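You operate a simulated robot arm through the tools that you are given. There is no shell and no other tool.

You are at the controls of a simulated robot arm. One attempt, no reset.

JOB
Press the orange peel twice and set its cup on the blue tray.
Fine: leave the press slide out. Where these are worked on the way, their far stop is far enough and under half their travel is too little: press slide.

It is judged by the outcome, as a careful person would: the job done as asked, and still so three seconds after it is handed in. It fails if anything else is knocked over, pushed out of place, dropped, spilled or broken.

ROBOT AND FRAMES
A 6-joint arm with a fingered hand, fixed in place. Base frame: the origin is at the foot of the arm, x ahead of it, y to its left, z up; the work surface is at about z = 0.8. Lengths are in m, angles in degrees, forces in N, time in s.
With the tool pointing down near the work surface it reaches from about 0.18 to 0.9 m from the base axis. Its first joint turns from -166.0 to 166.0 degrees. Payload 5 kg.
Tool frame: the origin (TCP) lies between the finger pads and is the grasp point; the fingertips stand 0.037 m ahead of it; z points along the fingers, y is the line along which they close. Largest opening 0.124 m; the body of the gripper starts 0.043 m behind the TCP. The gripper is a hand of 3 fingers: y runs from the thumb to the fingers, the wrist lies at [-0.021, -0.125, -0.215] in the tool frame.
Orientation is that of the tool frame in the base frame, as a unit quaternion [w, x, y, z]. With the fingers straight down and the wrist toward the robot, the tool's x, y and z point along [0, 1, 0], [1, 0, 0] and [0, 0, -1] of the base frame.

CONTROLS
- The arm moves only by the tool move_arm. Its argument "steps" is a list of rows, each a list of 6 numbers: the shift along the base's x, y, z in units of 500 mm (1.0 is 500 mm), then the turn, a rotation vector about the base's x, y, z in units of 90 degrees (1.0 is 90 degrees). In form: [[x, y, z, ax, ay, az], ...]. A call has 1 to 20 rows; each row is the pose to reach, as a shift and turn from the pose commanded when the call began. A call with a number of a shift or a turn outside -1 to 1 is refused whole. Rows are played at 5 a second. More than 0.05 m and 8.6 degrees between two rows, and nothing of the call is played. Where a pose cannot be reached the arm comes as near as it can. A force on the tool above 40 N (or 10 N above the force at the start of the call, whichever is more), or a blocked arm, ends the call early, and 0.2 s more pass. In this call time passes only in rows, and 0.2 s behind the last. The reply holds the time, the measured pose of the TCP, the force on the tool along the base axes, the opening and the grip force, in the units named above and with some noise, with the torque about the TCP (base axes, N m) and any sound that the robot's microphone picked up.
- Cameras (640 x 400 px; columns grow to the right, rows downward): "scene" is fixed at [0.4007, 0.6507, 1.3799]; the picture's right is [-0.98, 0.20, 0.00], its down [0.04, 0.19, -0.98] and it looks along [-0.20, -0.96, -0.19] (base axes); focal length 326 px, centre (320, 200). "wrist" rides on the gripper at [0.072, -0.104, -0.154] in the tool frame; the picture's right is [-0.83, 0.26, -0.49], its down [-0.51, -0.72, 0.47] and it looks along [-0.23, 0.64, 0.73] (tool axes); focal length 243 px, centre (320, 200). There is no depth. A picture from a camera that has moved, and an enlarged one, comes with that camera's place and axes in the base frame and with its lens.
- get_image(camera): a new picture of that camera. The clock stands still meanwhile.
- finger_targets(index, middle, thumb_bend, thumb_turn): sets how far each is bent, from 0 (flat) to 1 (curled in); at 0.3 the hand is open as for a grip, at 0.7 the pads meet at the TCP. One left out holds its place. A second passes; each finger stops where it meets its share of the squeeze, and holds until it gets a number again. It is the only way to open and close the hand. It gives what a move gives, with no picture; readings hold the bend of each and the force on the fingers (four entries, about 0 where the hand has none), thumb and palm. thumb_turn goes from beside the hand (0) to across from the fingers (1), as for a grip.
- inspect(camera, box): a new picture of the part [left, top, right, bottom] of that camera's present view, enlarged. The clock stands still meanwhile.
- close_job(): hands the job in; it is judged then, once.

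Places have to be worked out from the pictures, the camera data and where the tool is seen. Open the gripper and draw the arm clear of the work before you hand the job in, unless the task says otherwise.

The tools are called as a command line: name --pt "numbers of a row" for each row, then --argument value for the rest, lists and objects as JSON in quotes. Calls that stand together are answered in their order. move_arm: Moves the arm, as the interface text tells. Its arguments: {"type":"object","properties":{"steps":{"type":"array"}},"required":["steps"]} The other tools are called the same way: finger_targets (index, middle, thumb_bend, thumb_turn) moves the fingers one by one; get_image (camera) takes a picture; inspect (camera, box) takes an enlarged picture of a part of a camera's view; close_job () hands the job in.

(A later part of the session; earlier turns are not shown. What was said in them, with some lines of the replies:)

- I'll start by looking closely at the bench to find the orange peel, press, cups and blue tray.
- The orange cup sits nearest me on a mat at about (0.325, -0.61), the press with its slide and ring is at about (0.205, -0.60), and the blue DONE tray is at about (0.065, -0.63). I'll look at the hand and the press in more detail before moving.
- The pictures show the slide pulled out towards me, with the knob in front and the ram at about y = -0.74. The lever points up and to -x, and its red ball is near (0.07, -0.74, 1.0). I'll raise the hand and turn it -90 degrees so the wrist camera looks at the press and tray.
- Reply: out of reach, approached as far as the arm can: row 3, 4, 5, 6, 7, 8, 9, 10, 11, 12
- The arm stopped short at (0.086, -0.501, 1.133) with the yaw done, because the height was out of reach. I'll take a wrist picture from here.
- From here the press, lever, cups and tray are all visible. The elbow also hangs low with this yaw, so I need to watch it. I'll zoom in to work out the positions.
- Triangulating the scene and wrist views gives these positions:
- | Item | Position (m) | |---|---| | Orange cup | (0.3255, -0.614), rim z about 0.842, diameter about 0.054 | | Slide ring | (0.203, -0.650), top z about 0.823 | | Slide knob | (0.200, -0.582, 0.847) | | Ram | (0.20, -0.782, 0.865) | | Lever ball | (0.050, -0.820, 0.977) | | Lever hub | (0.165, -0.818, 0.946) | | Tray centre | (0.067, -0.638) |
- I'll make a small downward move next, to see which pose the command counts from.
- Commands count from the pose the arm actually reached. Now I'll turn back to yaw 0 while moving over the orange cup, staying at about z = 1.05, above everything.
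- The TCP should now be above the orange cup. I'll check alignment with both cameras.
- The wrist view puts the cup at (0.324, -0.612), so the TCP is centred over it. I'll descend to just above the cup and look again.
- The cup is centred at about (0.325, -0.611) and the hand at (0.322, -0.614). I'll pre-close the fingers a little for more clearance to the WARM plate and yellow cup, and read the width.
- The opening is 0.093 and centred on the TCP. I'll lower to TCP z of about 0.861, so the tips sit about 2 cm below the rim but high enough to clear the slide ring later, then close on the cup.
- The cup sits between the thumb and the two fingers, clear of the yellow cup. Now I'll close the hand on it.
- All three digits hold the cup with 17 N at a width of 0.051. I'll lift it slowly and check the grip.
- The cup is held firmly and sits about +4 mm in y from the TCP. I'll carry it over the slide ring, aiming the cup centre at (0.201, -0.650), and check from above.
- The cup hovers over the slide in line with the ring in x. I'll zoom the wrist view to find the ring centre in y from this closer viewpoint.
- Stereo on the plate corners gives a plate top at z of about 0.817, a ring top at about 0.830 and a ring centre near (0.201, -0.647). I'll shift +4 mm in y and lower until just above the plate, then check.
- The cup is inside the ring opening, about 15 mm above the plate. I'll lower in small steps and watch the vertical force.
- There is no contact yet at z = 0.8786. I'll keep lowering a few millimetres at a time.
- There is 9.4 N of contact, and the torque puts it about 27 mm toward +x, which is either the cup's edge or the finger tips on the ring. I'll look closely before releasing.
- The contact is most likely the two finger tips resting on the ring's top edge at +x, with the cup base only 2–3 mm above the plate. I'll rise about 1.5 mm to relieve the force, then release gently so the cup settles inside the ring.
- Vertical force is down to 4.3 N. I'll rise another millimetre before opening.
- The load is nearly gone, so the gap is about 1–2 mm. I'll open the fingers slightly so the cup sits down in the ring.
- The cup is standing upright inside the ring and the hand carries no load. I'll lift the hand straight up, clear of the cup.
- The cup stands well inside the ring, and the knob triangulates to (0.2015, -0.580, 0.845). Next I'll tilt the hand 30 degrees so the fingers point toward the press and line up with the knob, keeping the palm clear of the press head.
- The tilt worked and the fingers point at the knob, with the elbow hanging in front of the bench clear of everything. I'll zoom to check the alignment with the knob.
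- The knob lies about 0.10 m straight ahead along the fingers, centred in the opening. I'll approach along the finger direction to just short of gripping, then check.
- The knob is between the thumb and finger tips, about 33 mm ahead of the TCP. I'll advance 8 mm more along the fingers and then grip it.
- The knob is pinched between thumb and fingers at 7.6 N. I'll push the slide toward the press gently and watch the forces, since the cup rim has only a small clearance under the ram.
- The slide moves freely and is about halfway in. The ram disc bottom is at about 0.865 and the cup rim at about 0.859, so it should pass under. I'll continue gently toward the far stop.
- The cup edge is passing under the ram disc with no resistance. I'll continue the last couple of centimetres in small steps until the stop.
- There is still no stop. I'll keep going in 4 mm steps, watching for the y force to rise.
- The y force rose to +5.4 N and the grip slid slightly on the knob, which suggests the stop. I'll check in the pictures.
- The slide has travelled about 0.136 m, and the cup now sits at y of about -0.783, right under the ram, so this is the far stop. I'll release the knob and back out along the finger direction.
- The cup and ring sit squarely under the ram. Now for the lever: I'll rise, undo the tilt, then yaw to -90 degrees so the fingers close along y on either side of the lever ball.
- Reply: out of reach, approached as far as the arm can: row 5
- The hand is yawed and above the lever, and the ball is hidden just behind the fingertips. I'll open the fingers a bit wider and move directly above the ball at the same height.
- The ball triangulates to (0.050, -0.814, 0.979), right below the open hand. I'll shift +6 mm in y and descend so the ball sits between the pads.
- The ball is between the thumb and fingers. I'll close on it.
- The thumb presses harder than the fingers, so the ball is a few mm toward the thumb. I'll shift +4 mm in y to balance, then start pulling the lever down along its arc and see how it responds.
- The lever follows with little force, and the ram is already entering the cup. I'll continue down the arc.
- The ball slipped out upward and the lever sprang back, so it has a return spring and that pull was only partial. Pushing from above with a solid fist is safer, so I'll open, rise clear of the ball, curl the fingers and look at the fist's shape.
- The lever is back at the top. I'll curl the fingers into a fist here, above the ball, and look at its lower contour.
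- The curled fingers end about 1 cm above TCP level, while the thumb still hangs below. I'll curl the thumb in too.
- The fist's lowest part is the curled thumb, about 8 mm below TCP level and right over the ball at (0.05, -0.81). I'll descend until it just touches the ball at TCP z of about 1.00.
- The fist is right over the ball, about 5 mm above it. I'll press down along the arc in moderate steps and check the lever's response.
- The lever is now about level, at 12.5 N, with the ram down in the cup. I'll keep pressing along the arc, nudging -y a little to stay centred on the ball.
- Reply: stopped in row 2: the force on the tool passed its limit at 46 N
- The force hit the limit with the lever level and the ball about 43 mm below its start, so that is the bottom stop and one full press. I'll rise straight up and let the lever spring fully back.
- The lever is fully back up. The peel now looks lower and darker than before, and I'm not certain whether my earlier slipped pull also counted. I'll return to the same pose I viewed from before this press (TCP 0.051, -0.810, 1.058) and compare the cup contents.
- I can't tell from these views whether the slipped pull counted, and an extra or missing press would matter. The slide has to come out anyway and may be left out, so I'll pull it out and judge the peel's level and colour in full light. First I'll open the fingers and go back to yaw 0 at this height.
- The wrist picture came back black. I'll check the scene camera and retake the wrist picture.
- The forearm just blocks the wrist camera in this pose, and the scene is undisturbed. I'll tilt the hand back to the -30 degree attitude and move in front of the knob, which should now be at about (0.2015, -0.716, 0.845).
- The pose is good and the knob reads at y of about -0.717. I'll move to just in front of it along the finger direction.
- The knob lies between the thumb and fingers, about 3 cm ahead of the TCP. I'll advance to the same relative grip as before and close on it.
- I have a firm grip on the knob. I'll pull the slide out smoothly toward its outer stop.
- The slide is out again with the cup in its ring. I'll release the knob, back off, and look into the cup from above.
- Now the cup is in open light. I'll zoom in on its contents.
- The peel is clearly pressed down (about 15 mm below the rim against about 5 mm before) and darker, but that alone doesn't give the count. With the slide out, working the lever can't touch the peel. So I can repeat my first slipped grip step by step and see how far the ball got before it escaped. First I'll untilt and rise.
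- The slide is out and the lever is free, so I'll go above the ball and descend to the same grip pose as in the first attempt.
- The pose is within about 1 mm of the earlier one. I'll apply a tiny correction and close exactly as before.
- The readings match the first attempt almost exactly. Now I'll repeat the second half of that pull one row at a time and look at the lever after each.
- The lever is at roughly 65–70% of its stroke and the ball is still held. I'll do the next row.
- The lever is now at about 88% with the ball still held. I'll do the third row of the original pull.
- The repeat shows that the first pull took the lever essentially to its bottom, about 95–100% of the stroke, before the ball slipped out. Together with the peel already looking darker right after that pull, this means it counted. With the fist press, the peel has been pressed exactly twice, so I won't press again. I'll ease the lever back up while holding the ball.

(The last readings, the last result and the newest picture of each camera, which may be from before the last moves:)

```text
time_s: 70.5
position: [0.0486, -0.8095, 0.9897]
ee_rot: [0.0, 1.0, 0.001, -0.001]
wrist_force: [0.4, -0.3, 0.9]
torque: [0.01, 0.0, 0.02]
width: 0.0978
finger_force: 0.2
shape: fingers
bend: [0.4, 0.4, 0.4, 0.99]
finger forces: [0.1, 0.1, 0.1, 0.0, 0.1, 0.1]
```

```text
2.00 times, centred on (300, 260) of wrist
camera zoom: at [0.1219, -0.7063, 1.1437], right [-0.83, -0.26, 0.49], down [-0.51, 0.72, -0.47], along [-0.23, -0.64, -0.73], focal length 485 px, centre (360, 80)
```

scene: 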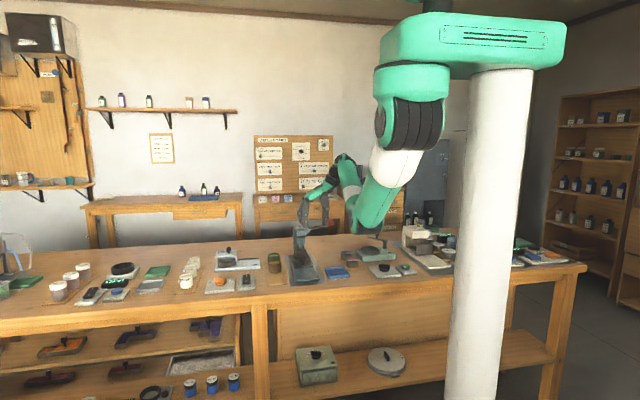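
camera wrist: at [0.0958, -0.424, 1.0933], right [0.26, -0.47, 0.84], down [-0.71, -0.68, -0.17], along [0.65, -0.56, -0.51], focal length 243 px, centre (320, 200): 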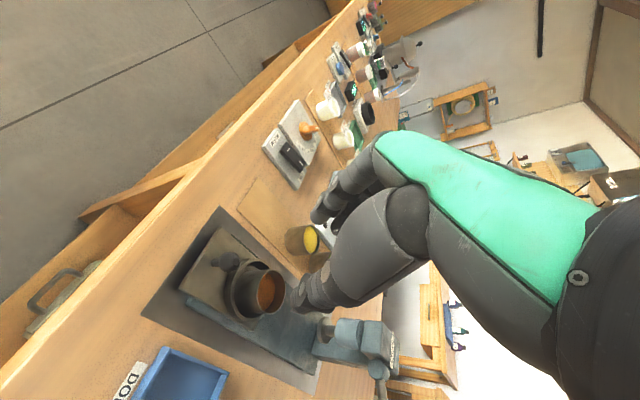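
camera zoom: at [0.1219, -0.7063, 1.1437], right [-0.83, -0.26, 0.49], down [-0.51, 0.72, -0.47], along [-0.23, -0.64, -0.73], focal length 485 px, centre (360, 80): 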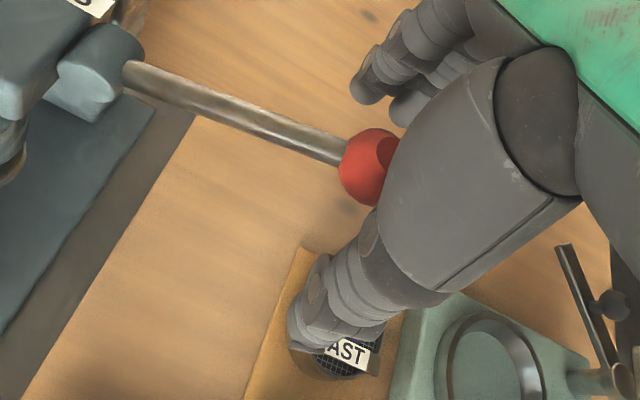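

The lever is back at the top and released. I'll rise clear of the ball, return to yaw 0, and then go for the cup, which now triangulates to (0.199, -0.6525) with its rim at z of about 0.858.

move_arm --pt "0 0 0.05 0 0 0" --pt "0 0 0.1 0 0 0" --pt "0 0 0.134 0 0 0"

move_arm --pt "0.018 0.04 0 0 0 0.0833" --pt "0.037 0.08 0 0 0 0.1667" --pt "0.056 0.115 0 0 0 0.25" --pt "0.075 0.15 0 0 0 0.3333" --pt "0.094 0.18 0 0 0 0.4167" --pt "0.112 0.21 0 0 0 0.5" --pt "0.131 0.24 0 0 0 0.5833" --pt "0.15 0.27 0 0 0 0.6667" --pt "0.169 0.29 0 0 0 0.75" --pt "0.188 0.31 0 0 0 0.8333" --pt "0.216 0.33 -0.01 0 0 0.9167" --pt "0.244 0.34 -0.03 0 0 1.0"

finger_targets --index 0.44 --middle 0.44 --thumb_bend 0.44

inspect --camera "scene" --box '[270, 160, 390, 280]'

```text
time_s: 71.3
position: [0.0487, -0.8106, 1.0564]
ee_rot: [0.0, 1.0, 0.001, -0.001]
wrist_force: [-0.1, 0.7, 0.2]
torque: [0.03, 0.0, 0.02]
width: 0.0979
finger_force: 0.0
shape: fingers
bend: [0.4, 0.4, 0.4, 0.99]
finger forces: [0.1, 0.0, 0.0, 0.0, 0.1, 0.0]
```

```text
time_s: 73.9
position: [0.1707, -0.6385, 1.0412]
ee_rot: [0.001, 0.706, 0.708, 0.0]
wrist_force: [0.1, 0.3, 0.2]
torque: [0.0, 0.0, -0.02]
width: 0.0982
finger_force: 0.1
shape: fingers
bend: [0.4, 0.4, 0.4, 0.99]
finger forces: [0.0, 0.0, 0.1, 0.1, 0.0, 0.0]
```

```text
time_s: 74.9
position: [0.1697, -0.6401, 1.0409]
ee_rot: [0.001, 0.706, 0.708, -0.001]
wrist_force: [-0.2, -0.2, 0.3]
torque: [0.0, 0.0, -0.02]
width: 0.0866
finger_force: 0.1
shape: fingers
bend: [0.44, 0.44, 0.44, 0.99]
finger forces: [0.0, 0.0, 0.0, 0.1, 0.0, 0.0]
```

```text
3.33 times, centred on (330, 220) of scene
camera zoom: at [0.4007, 0.6507, 1.3799], right [-0.98, 0.2, 0.0], down [0.04, 0.19, -0.98], along [-0.2, -0.96, -0.19], focal length 1087 px, centre (287, 133)
```

zoom: 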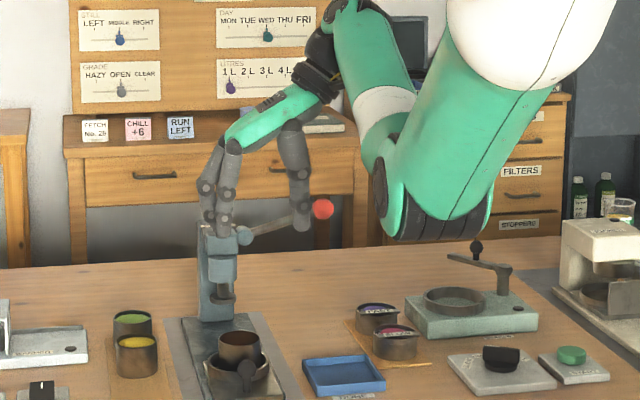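

I'll move over the cup and descend partway, then check alignment.

move_arm --pt "0.019 -0.009 -0.04 0 0 0" --pt "0.038 -0.018 -0.09 0 0 0" --pt "0.057 -0.026 -0.14 0 0 0" --pt "0.057 -0.026 -0.19 0 0 0" --pt "0.057 -0.026 -0.23 0 0 0"

inspect --camera "wrist" --box '[170, 170, 370, 370]'

inspect --camera "scene" --box '[285, 215, 345, 275]'

```text
time_s: 76.1
position: [0.199, -0.6525, 0.9258]
ee_rot: [0.0, 0.706, 0.708, -0.001]
wrist_force: [-0.7, 0.1, -0.4]
torque: [0.02, -0.06, -0.03]
width: 0.0867
finger_force: 0.1
shape: fingers
bend: [0.44, 0.44, 0.44, 0.99]
finger forces: [0.1, 0.0, 0.0, 0.1, 0.0, 0.0]
```

```text
2.00 times, centred on (270, 270) of wrist
camera zoom: at [0.0954, -0.5804, 1.08], right [0.26, -0.83, 0.49], down [-0.72, -0.51, -0.47], along [0.64, -0.23, -0.73], focal length 485 px, centre (420, 60)
```

zoom: 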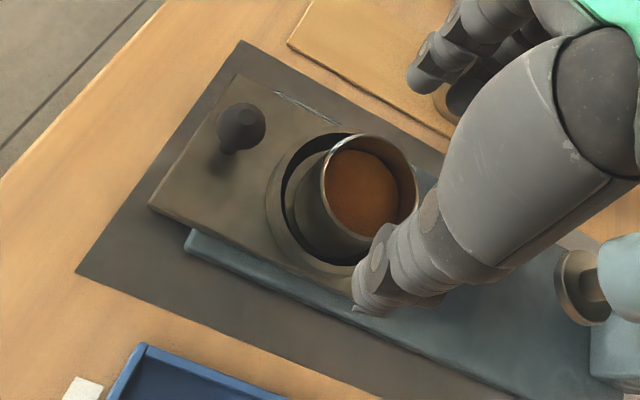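

```text
6.67 times, centred on (315, 245) of scene
camera zoom: at [0.4007, 0.6507, 1.3799], right [-0.98, 0.2, 0.0], down [0.04, 0.19, -0.98], along [-0.2, -0.96, -0.19], focal length 2175 px, centre (353, -100)
```

zoom: 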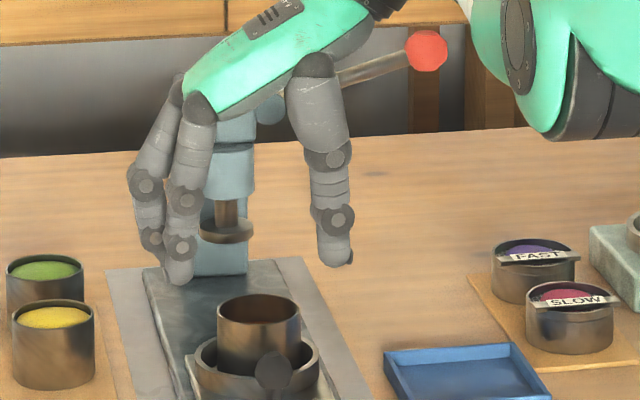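

The cup centre reads (0.199, -0.649). I'll shift +3 mm in y and descend to z of about 0.879, keeping the tips above the ring, then close.

move_arm --pt "0 0.006 -0.04 0 0 0" --pt "0 0.006 -0.08 0 0 0" --pt "0 0.006 -0.093 0 0 0"

inspect --camera "scene" --box '[285, 225, 345, 285]'

inspect --camera "wrist" --box '[200, 170, 370, 340]'

```text
time_s: 76.9
position: [0.1998, -0.6497, 0.8798]
ee_rot: [0.0, 0.707, 0.708, 0.0]
wrist_force: [1.1, -0.4, -0.1]
torque: [-0.02, 0.03, -0.01]
width: 0.0867
finger_force: 0.1
shape: fingers
bend: [0.44, 0.44, 0.44, 0.99]
finger forces: [0.0, 0.0, 0.1, 0.1, 0.1, 0.0]
```

```text
6.67 times, centred on (315, 255) of scene
camera zoom: at [0.4007, 0.6507, 1.3799], right [-0.98, 0.2, 0.0], down [0.04, 0.19, -0.98], along [-0.2, -0.96, -0.19], focal length 2175 px, centre (353, -167)
```

zoom: 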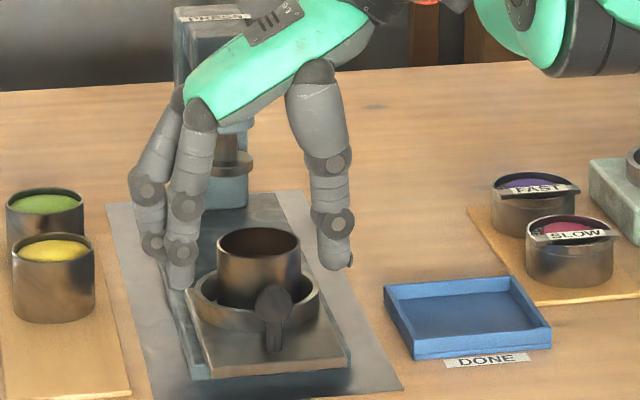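

```text
2.35 times, centred on (285, 255) of wrist
camera zoom: at [0.0959, -0.5782, 1.0336], right [0.26, -0.83, 0.49], down [-0.72, -0.51, -0.47], along [0.64, -0.23, -0.73], focal length 571 px, centre (402, 71)
```

zoom: 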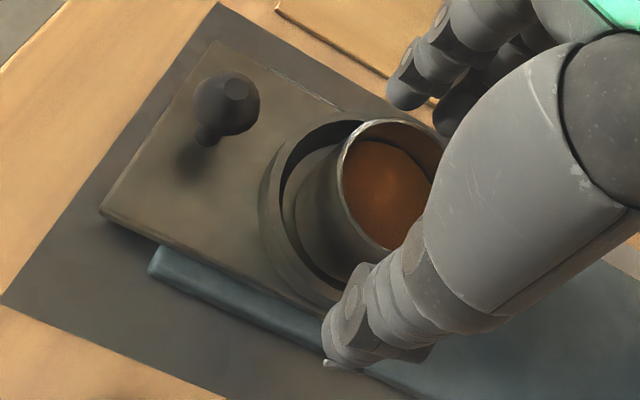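

The cup sits centred between the thumb and fingers with the tips just above the ring. I'll close on it.

finger_targets --index 0.7 --middle 0.7 --thumb_bend 0.7

move_arm --pt "0 0 0.016 0 0 0" --pt "0 0 0.04 0 0 0" --pt "0 0 0.08 0 0 0" --pt "0 0 0.12 0 0 0"

inspect --camera "scene" --box '[285, 205, 355, 285]'

inspect --camera "wrist" --box '[200, 170, 370, 340]'

```text
time_s: 77.9
position: [0.1999, -0.6506, 0.8803]
ee_rot: [0.001, 0.707, 0.708, 0.0]
wrist_force: [0.5, 1.1, 0.9]
torque: [-0.03, 0.01, 0.03]
width: 0.0501
finger_force: 17.3
shape: fingers
bend: [0.57, 0.63, 0.57, 1.0]
finger forces: [8.9, 8.8, 0.0, 0.0, 17.4, 0.0]
```

```text
time_s: 78.9
position: [0.1986, -0.6498, 0.9403]
ee_rot: [-0.001, 0.707, 0.708, 0.0]
wrist_force: [0.0, 0.2, -0.2]
torque: [0.0, 0.0, 0.0]
width: 0.05
finger_force: 17.5
shape: fingers
bend: [0.57, 0.63, 0.57, 1.0]
finger forces: [9.0, 8.6, 0.1, 0.0, 17.5, 0.0]
```

```text
5.00 times, centred on (320, 245) of scene
camera zoom: at [0.4007, 0.6507, 1.3799], right [-0.98, 0.2, 0.0], down [0.04, 0.19, -0.98], along [-0.2, -0.96, -0.19], focal length 1631 px, centre (320, -25)
```

zoom: 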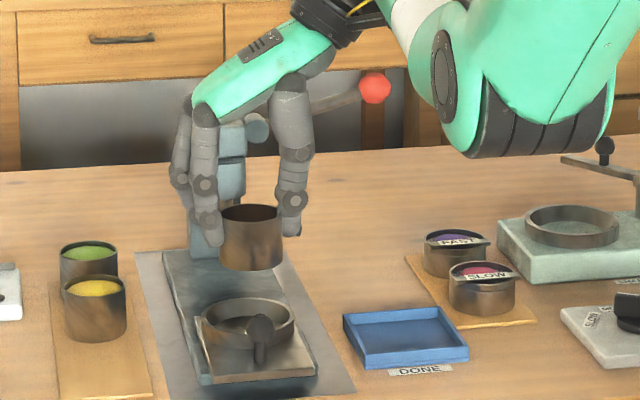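

```text
2.35 times, centred on (285, 255) of wrist
camera zoom: at [0.0954, -0.5784, 1.0948], right [0.26, -0.83, 0.49], down [-0.72, -0.51, -0.47], along [0.64, -0.23, -0.73], focal length 571 px, centre (402, 71)
```

zoom: 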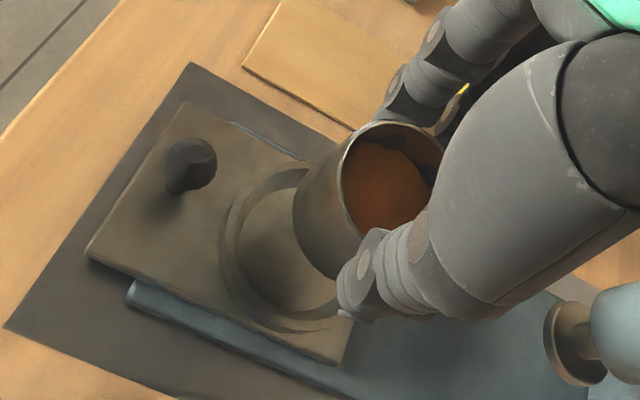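

The cup is lifted clean out of the ring. I'll carry it across to above the blue tray, with the cup centre aimed at (0.067, -0.638).

move_arm --pt "-0.05 0.003 0.01 0 0 0" --pt "-0.1 0.006 0.01 0 0 0" --pt "-0.155 0.009 0.01 0 0 0" --pt "-0.21 0.012 0.01 0 0 0" --pt "-0.271 0.014 0.01 0 0 0"

inspect --camera "scene" --box '[295, 195, 395, 285]'

get_image --camera "wrist"

```text
time_s: 80.1
position: [0.0642, -0.6426, 0.9449]
ee_rot: [0.001, 0.706, 0.708, -0.001]
wrist_force: [0.0, -0.4, -1.9]
torque: [0.0, 0.03, 0.0]
width: 0.0504
finger_force: 17.3
shape: fingers
bend: [0.57, 0.63, 0.57, 1.0]
finger forces: [9.0, 8.6, 0.0, 0.0, 17.4, 0.1]
```

```text
4.44 times, centred on (345, 240) of scene
camera zoom: at [0.4007, 0.6507, 1.3799], right [-0.98, 0.2, 0.0], down [0.04, 0.19, -0.98], along [-0.2, -0.96, -0.19], focal length 1450 px, centre (209, 22)
```

zoom: 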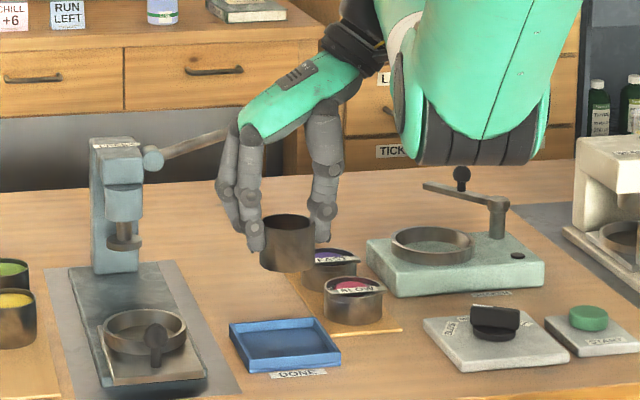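

```text
taken
camera wrist: at [-0.0398, -0.5718, 1.0994], right [0.26, -0.83, 0.49], down [-0.72, -0.51, -0.47], along [0.64, -0.23, -0.73], focal length 243 px, centre (320, 200)
```

wrist: 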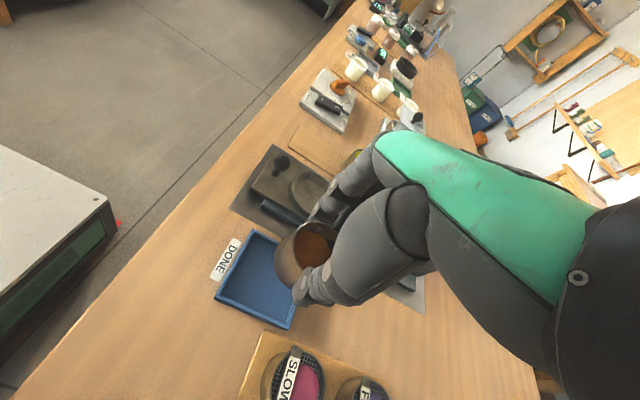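

The cup is hovering over the tray. I'll zoom to verify the tray position against the cup before lowering.

inspect --camera "wrist" --box '[190, 200, 370, 360]'

inspect --camera "scene" --box '[330, 225, 390, 285]'

```text
2.50 times, centred on (280, 280) of wrist
camera zoom: at [-0.0398, -0.5718, 1.0994], right [0.26, -0.83, 0.49], down [-0.72, -0.51, -0.47], along [0.64, -0.23, -0.73], focal length 606 px, centre (420, 0)
```

zoom: 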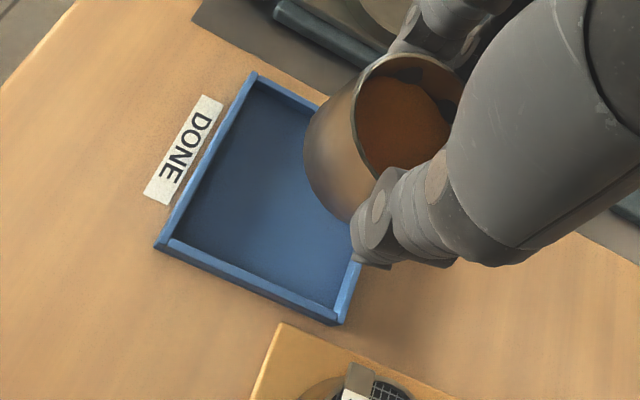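

```text
6.67 times, centred on (360, 255) of scene
camera zoom: at [0.4007, 0.6507, 1.3799], right [-0.98, 0.2, 0.0], down [0.04, 0.19, -0.98], along [-0.2, -0.96, -0.19], focal length 2175 px, centre (53, -167)
```

zoom: 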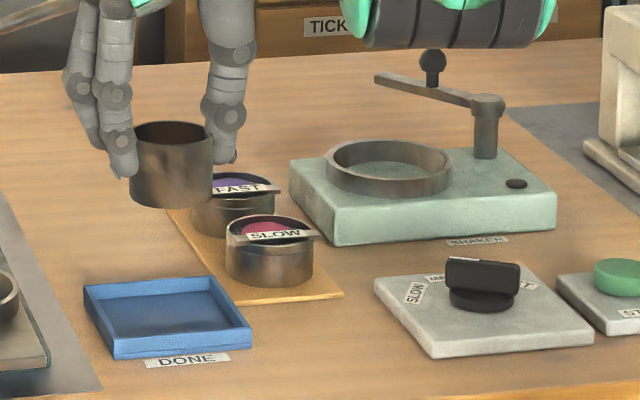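

The tray centre is (0.066, -0.636) and the cup is at (0.067, -0.638), so it is well centred. I'll lower toward the tray floor.

move_arm --pt "0 0.003 -0.04 0 0 0" --pt "0 0.003 -0.08 0 0 0" --pt "0 0.003 -0.115 0 0 0" --pt "0 0.003 -0.14 0 0 0"

inspect --camera "scene" --box '[320, 225, 390, 285]'

```text
time_s: 81.1
position: [0.0638, -0.6416, 0.8752]
ee_rot: [0.001, 0.707, 0.708, 0.0]
wrist_force: [0.7, -0.4, -2.1]
torque: [0.03, 0.02, 0.03]
width: 0.0503
finger_force: 17.1
shape: fingers
bend: [0.57, 0.63, 0.57, 1.0]
finger forces: [9.0, 8.5, 0.1, 0.0, 17.1, 0.1]
```

```text
6.67 times, centred on (355, 255) of scene
camera zoom: at [0.4007, 0.6507, 1.3799], right [-0.98, 0.2, 0.0], down [0.04, 0.19, -0.98], along [-0.2, -0.96, -0.19], focal length 2175 px, centre (87, -167)
```

zoom: 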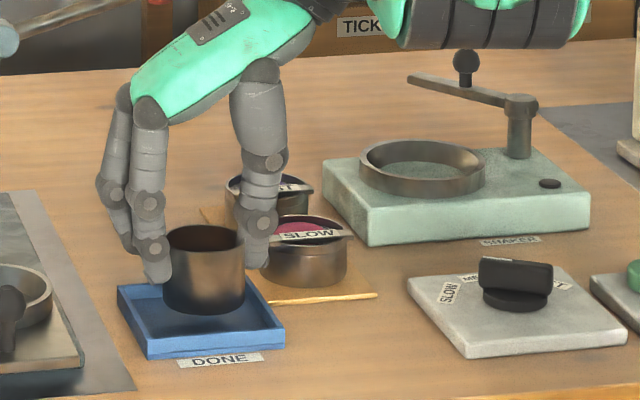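

The cup is inside the tray outline, about 1 cm above its floor and clear of the SLOW jar. I'll lower in small steps and watch the force.

move_arm --pt "0 0 -0.006 0 0 0" --pt "0 0 -0.012 0 0 0"

move_arm --pt "0 0 -0.003 0 0 0" --pt "0 0 -0.006 0 0 0"

```text
time_s: 81.7
position: [0.0646, -0.6414, 0.8693]
ee_rot: [0.001, 0.706, 0.708, -0.001]
wrist_force: [0.8, 0.2, -1.3]
torque: [-0.04, 0.02, 0.02]
width: 0.0502
finger_force: 17.5
shape: fingers
bend: [0.57, 0.63, 0.57, 1.0]
finger forces: [9.0, 8.5, 0.0, 0.0, 17.2, 0.0]
```

```text
time_s: 82.3
position: [0.0643, -0.6414, 0.8671]
ee_rot: [0.001, 0.706, 0.708, -0.001]
wrist_force: [0.0, 0.4, -2.2]
torque: [0.0, 0.01, 0.0]
width: 0.0502
finger_force: 16.9
shape: fingers
bend: [0.57, 0.63, 0.57, 1.0]
finger forces: [9.1, 8.6, 0.0, 0.0, 17.1, 0.0]
```

There is no contact yet at z = 0.867. I'll keep lowering in 2–3 mm increments.

move_arm --pt "0 0 -0.003 0 0 0" --pt "0 0 -0.006 0 0 0"

inspect --camera "scene" --box '[325, 245, 365, 280]'

```text
time_s: 82.9
position: [0.0642, -0.6417, 0.8635]
ee_rot: [0.001, 0.706, 0.708, 0.0]
wrist_force: [-0.2, 0.2, -0.1]
torque: [-0.05, -0.01, -0.03]
width: 0.0503
finger_force: 18.2
shape: fingers
bend: [0.57, 0.63, 0.57, 1.0]
finger forces: [9.0, 8.6, 0.0, 0.1, 17.1, 0.1]
```

```text
11.43 times, centred on (345, 262) of scene
camera zoom: at [0.4007, 0.6507, 1.3799], right [-0.98, 0.2, 0.0], down [0.04, 0.19, -0.98], along [-0.2, -0.96, -0.19], focal length 3728 px, centre (34, -514)
```

zoom: 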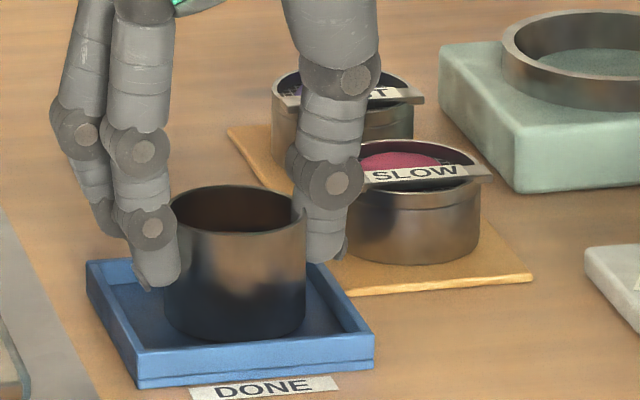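

The weight reading is starting to unload (-2 to -0.1 N), so the cup is about touching. One more small step should confirm it.

move_arm --pt "0 0 -0.003 0 0 0"

```text
time_s: 83.3
position: [0.0644, -0.6414, 0.8622]
ee_rot: [0.001, 0.706, 0.708, 0.0]
wrist_force: [0.2, 1.1, 3.8]
torque: [-0.03, 0.05, 0.0]
width: 0.0501
finger_force: 18.1
shape: fingers
bend: [0.57, 0.63, 0.57, 1.0]
finger forces: [8.9, 9.0, 0.0, 0.0, 17.3, 0.1]
```

Contact is confirmed at +3.8 N with no tilting torque, so the cup rests on the tray floor. I'll open the fingers gently to release it.

finger_targets --index 0.5 --middle 0.5 --thumb_bend 0.5

inspect --camera "scene" --box '[325, 245, 365, 280]'

inspect --camera "wrist" --box '[190, 170, 390, 370]'

```text
time_s: 84.3
position: [0.063, -0.6404, 0.862]
ee_rot: [0.001, 0.707, 0.707, 0.0]
wrist_force: [-0.1, 0.3, 0.1]
torque: [0.0, 0.0, 0.0]
width: 0.067
finger_force: 0.1
shape: fingers
bend: [0.5, 0.5, 0.5, 1.0]
finger forces: [0.0, 0.0, 0.1, 0.1, 0.0, 0.0]
```

```text
11.43 times, centred on (345, 262) of scene
camera zoom: at [0.4007, 0.6507, 1.3799], right [-0.98, 0.2, 0.0], down [0.04, 0.19, -0.98], along [-0.2, -0.96, -0.19], focal length 3728 px, centre (34, -514)
```

zoom: 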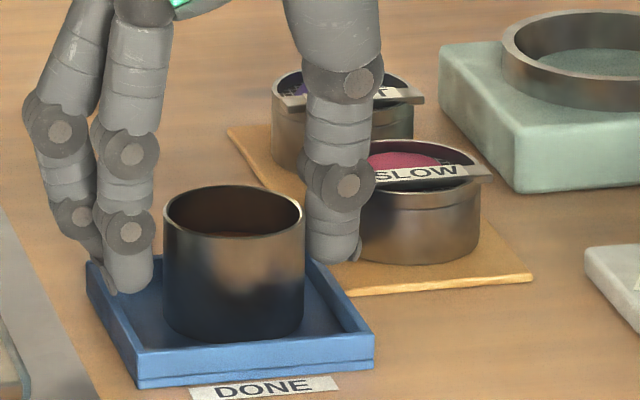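

```text
2.00 times, centred on (290, 270) of wrist
camera zoom: at [-0.04, -0.5696, 1.0158], right [0.26, -0.83, 0.49], down [-0.72, -0.51, -0.47], along [0.64, -0.23, -0.73], focal length 485 px, centre (380, 60)
```

zoom: 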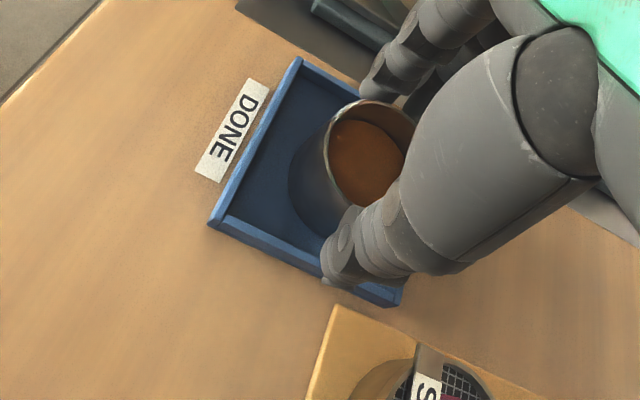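

The cup stands upright in the tray, free of the fingers. I'll lift straight up and look it over.

move_arm --pt "0 0 0.02 0 0 0" --pt "0 0 0.06 0 0 0" --pt "0 0 0.12 0 0 0" --pt "0 0 0.19 0 0 0" --pt "0 0 0.26 0 0 0"

inspect --camera "scene" --box '[270, 200, 390, 290]'

get_image --camera "wrist"

inspect --camera "wrist" --box '[210, 200, 330, 330]'

```text
time_s: 85.5
position: [0.0642, -0.6403, 0.9906]
ee_rot: [0.0, 0.707, 0.707, 0.001]
wrist_force: [0.2, -0.1, -0.1]
torque: [0.01, -0.02, -0.02]
width: 0.0672
finger_force: 0.0
shape: fingers
bend: [0.5, 0.5, 0.5, 1.0]
finger forces: [0.0, 0.1, 0.0, 0.0, 0.0, 0.1]
```

```text
4.44 times, centred on (330, 245) of scene
camera zoom: at [0.4007, 0.6507, 1.3799], right [-0.98, 0.2, 0.0], down [0.04, 0.19, -0.98], along [-0.2, -0.96, -0.19], focal length 1450 px, centre (276, 0)
```

zoom: 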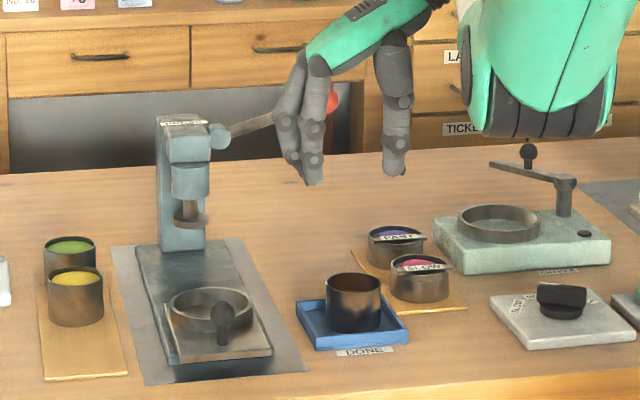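

```text
taken
camera wrist: at [-0.0404, -0.5692, 1.145], right [0.26, -0.83, 0.49], down [-0.72, -0.51, -0.47], along [0.64, -0.23, -0.73], focal length 243 px, centre (320, 200)
```

wrist: 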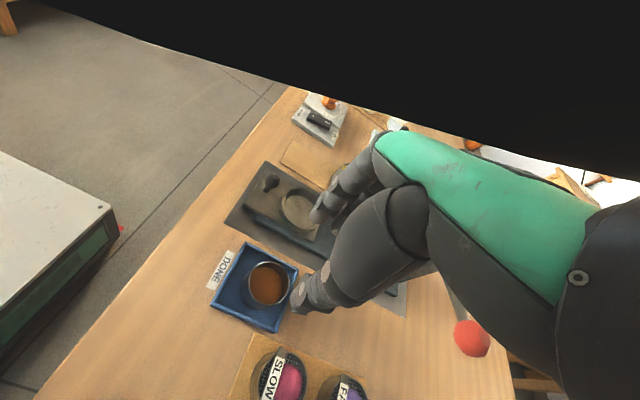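

```text
3.08 times, centred on (270, 265) of wrist
camera zoom: at [-0.0404, -0.5692, 1.145], right [0.26, -0.83, 0.49], down [-0.72, -0.51, -0.47], along [0.64, -0.23, -0.73], focal length 746 px, centre (474, 0)
```

zoom: 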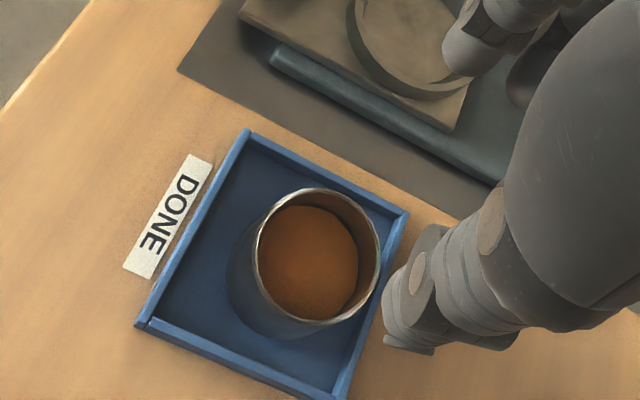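

The cup stands upright and centred on the blue DONE tray, and everything around it is where it was. I'll open the hand fully, rise and draw the arm away toward its starting pose.

move_arm --pt "0 0.0 0.05 0 0 0" --pt "0 0.01 0.1 0 0 0" --pt "0.07 0.02 0.12 0 0 0" --pt "0.14 0.03 0.12 0 0 0" --pt "0.21 0.03 0.12 0 0 0" --pt "0.28 0.03 0.12 0 0 0" --pt "0.35 0.03 0.14 0 0 0" --pt "0.42 0.03 0.17 0 0 0" --pt "0.49 0.03 0.2 0 0 0" --pt "0.56 0.03 0.23 0 0 0"

finger_targets --index 0.3 --middle 0.3 --thumb_bend 0.3

get_image --camera "scene"

inspect --camera "scene" --box '[250, 200, 410, 300]'

```text
time_s: 87.7
position: [0.344, -0.6259, 1.1067]
ee_rot: [0.0, 0.707, 0.707, 0.0]
wrist_force: [-0.2, 0.3, -0.3]
torque: [-0.02, -0.01, 0.02]
width: 0.0675
finger_force: 0.1
shape: fingers
bend: [0.5, 0.5, 0.5, 1.0]
finger forces: [0.0, 0.1, 0.1, 0.0, 0.0, 0.1]
out of reach, approached as far as the arm can: row 3
```

```text
time_s: 88.7
position: [0.3446, -0.6263, 1.1058]
ee_rot: [0.0, 0.707, 0.708, -0.001]
wrist_force: [0.2, -0.1, 0.0]
torque: [0.02, 0.02, -0.02]
width: 0.1284
finger_force: 0.2
shape: fingers
bend: [0.3, 0.3, 0.3, 0.98]
finger forces: [0.0, 0.0, 0.0, 0.1, 0.0, 0.0]
```

```text
taken
```

scene: 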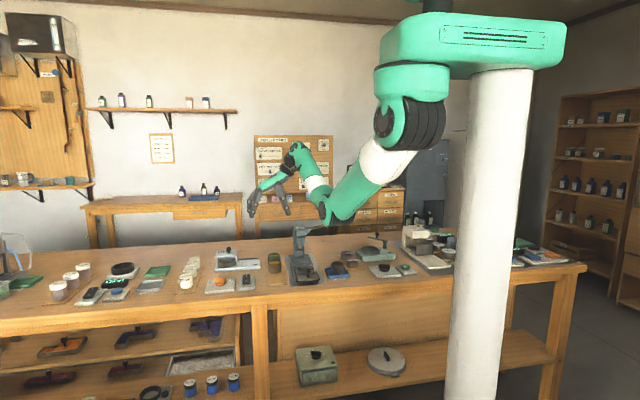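

```text
4.00 times, centred on (330, 250) of scene
camera zoom: at [0.4007, 0.6507, 1.3799], right [-0.98, 0.2, 0.0], down [0.04, 0.19, -0.98], along [-0.2, -0.96, -0.19], focal length 1305 px, centre (280, 0)
```

zoom: 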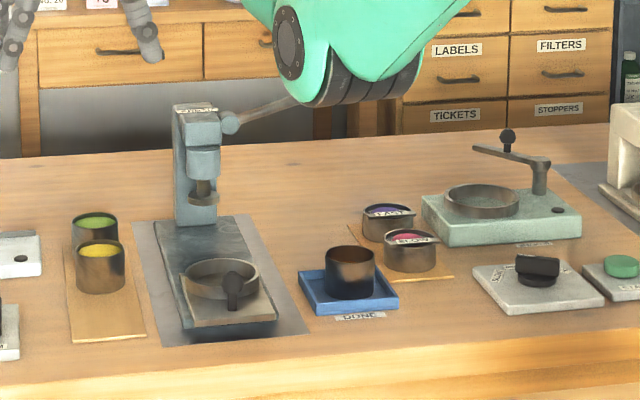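

The arm is clear and the hand is open. The orange-peel cup stands on the blue tray, the lever is up, the slide is out as allowed, and the other cups and devices are in place. The peel took two full presses, the first pull and the fist press, so I'm handing the job in.

close_job

```text
The job is handed in.
```

I handed the job in with the orange-peel cup upright on the blue DONE tray. I believe the peel was pressed exactly twice, but the first of those two presses is inferred rather than seen.

- **First press:** I pulled the lever by gripping its ball, and the ball slipped out of the fingers near the bottom of the stroke, so I couldn't see how far it went. I later repeated the same pull with the slide out, where it couldn't touch the peel. The lever reached about 95% of its travel before I eased it back up, so I counted the first pull as a full press.
- **Second press:** I pushed the lever down with a closed fist until it hit its bottom stop.
- **The peel:** It now sits about 14 mm below the cup rim, compared with about 5 mm at the start.
- **Everything else:** The lever is back up and the slide is out, perhaps 5 mm short of its outer stop. In the last pictures the other cups and devices are in their places. The hand is open and the arm is clear of the work.
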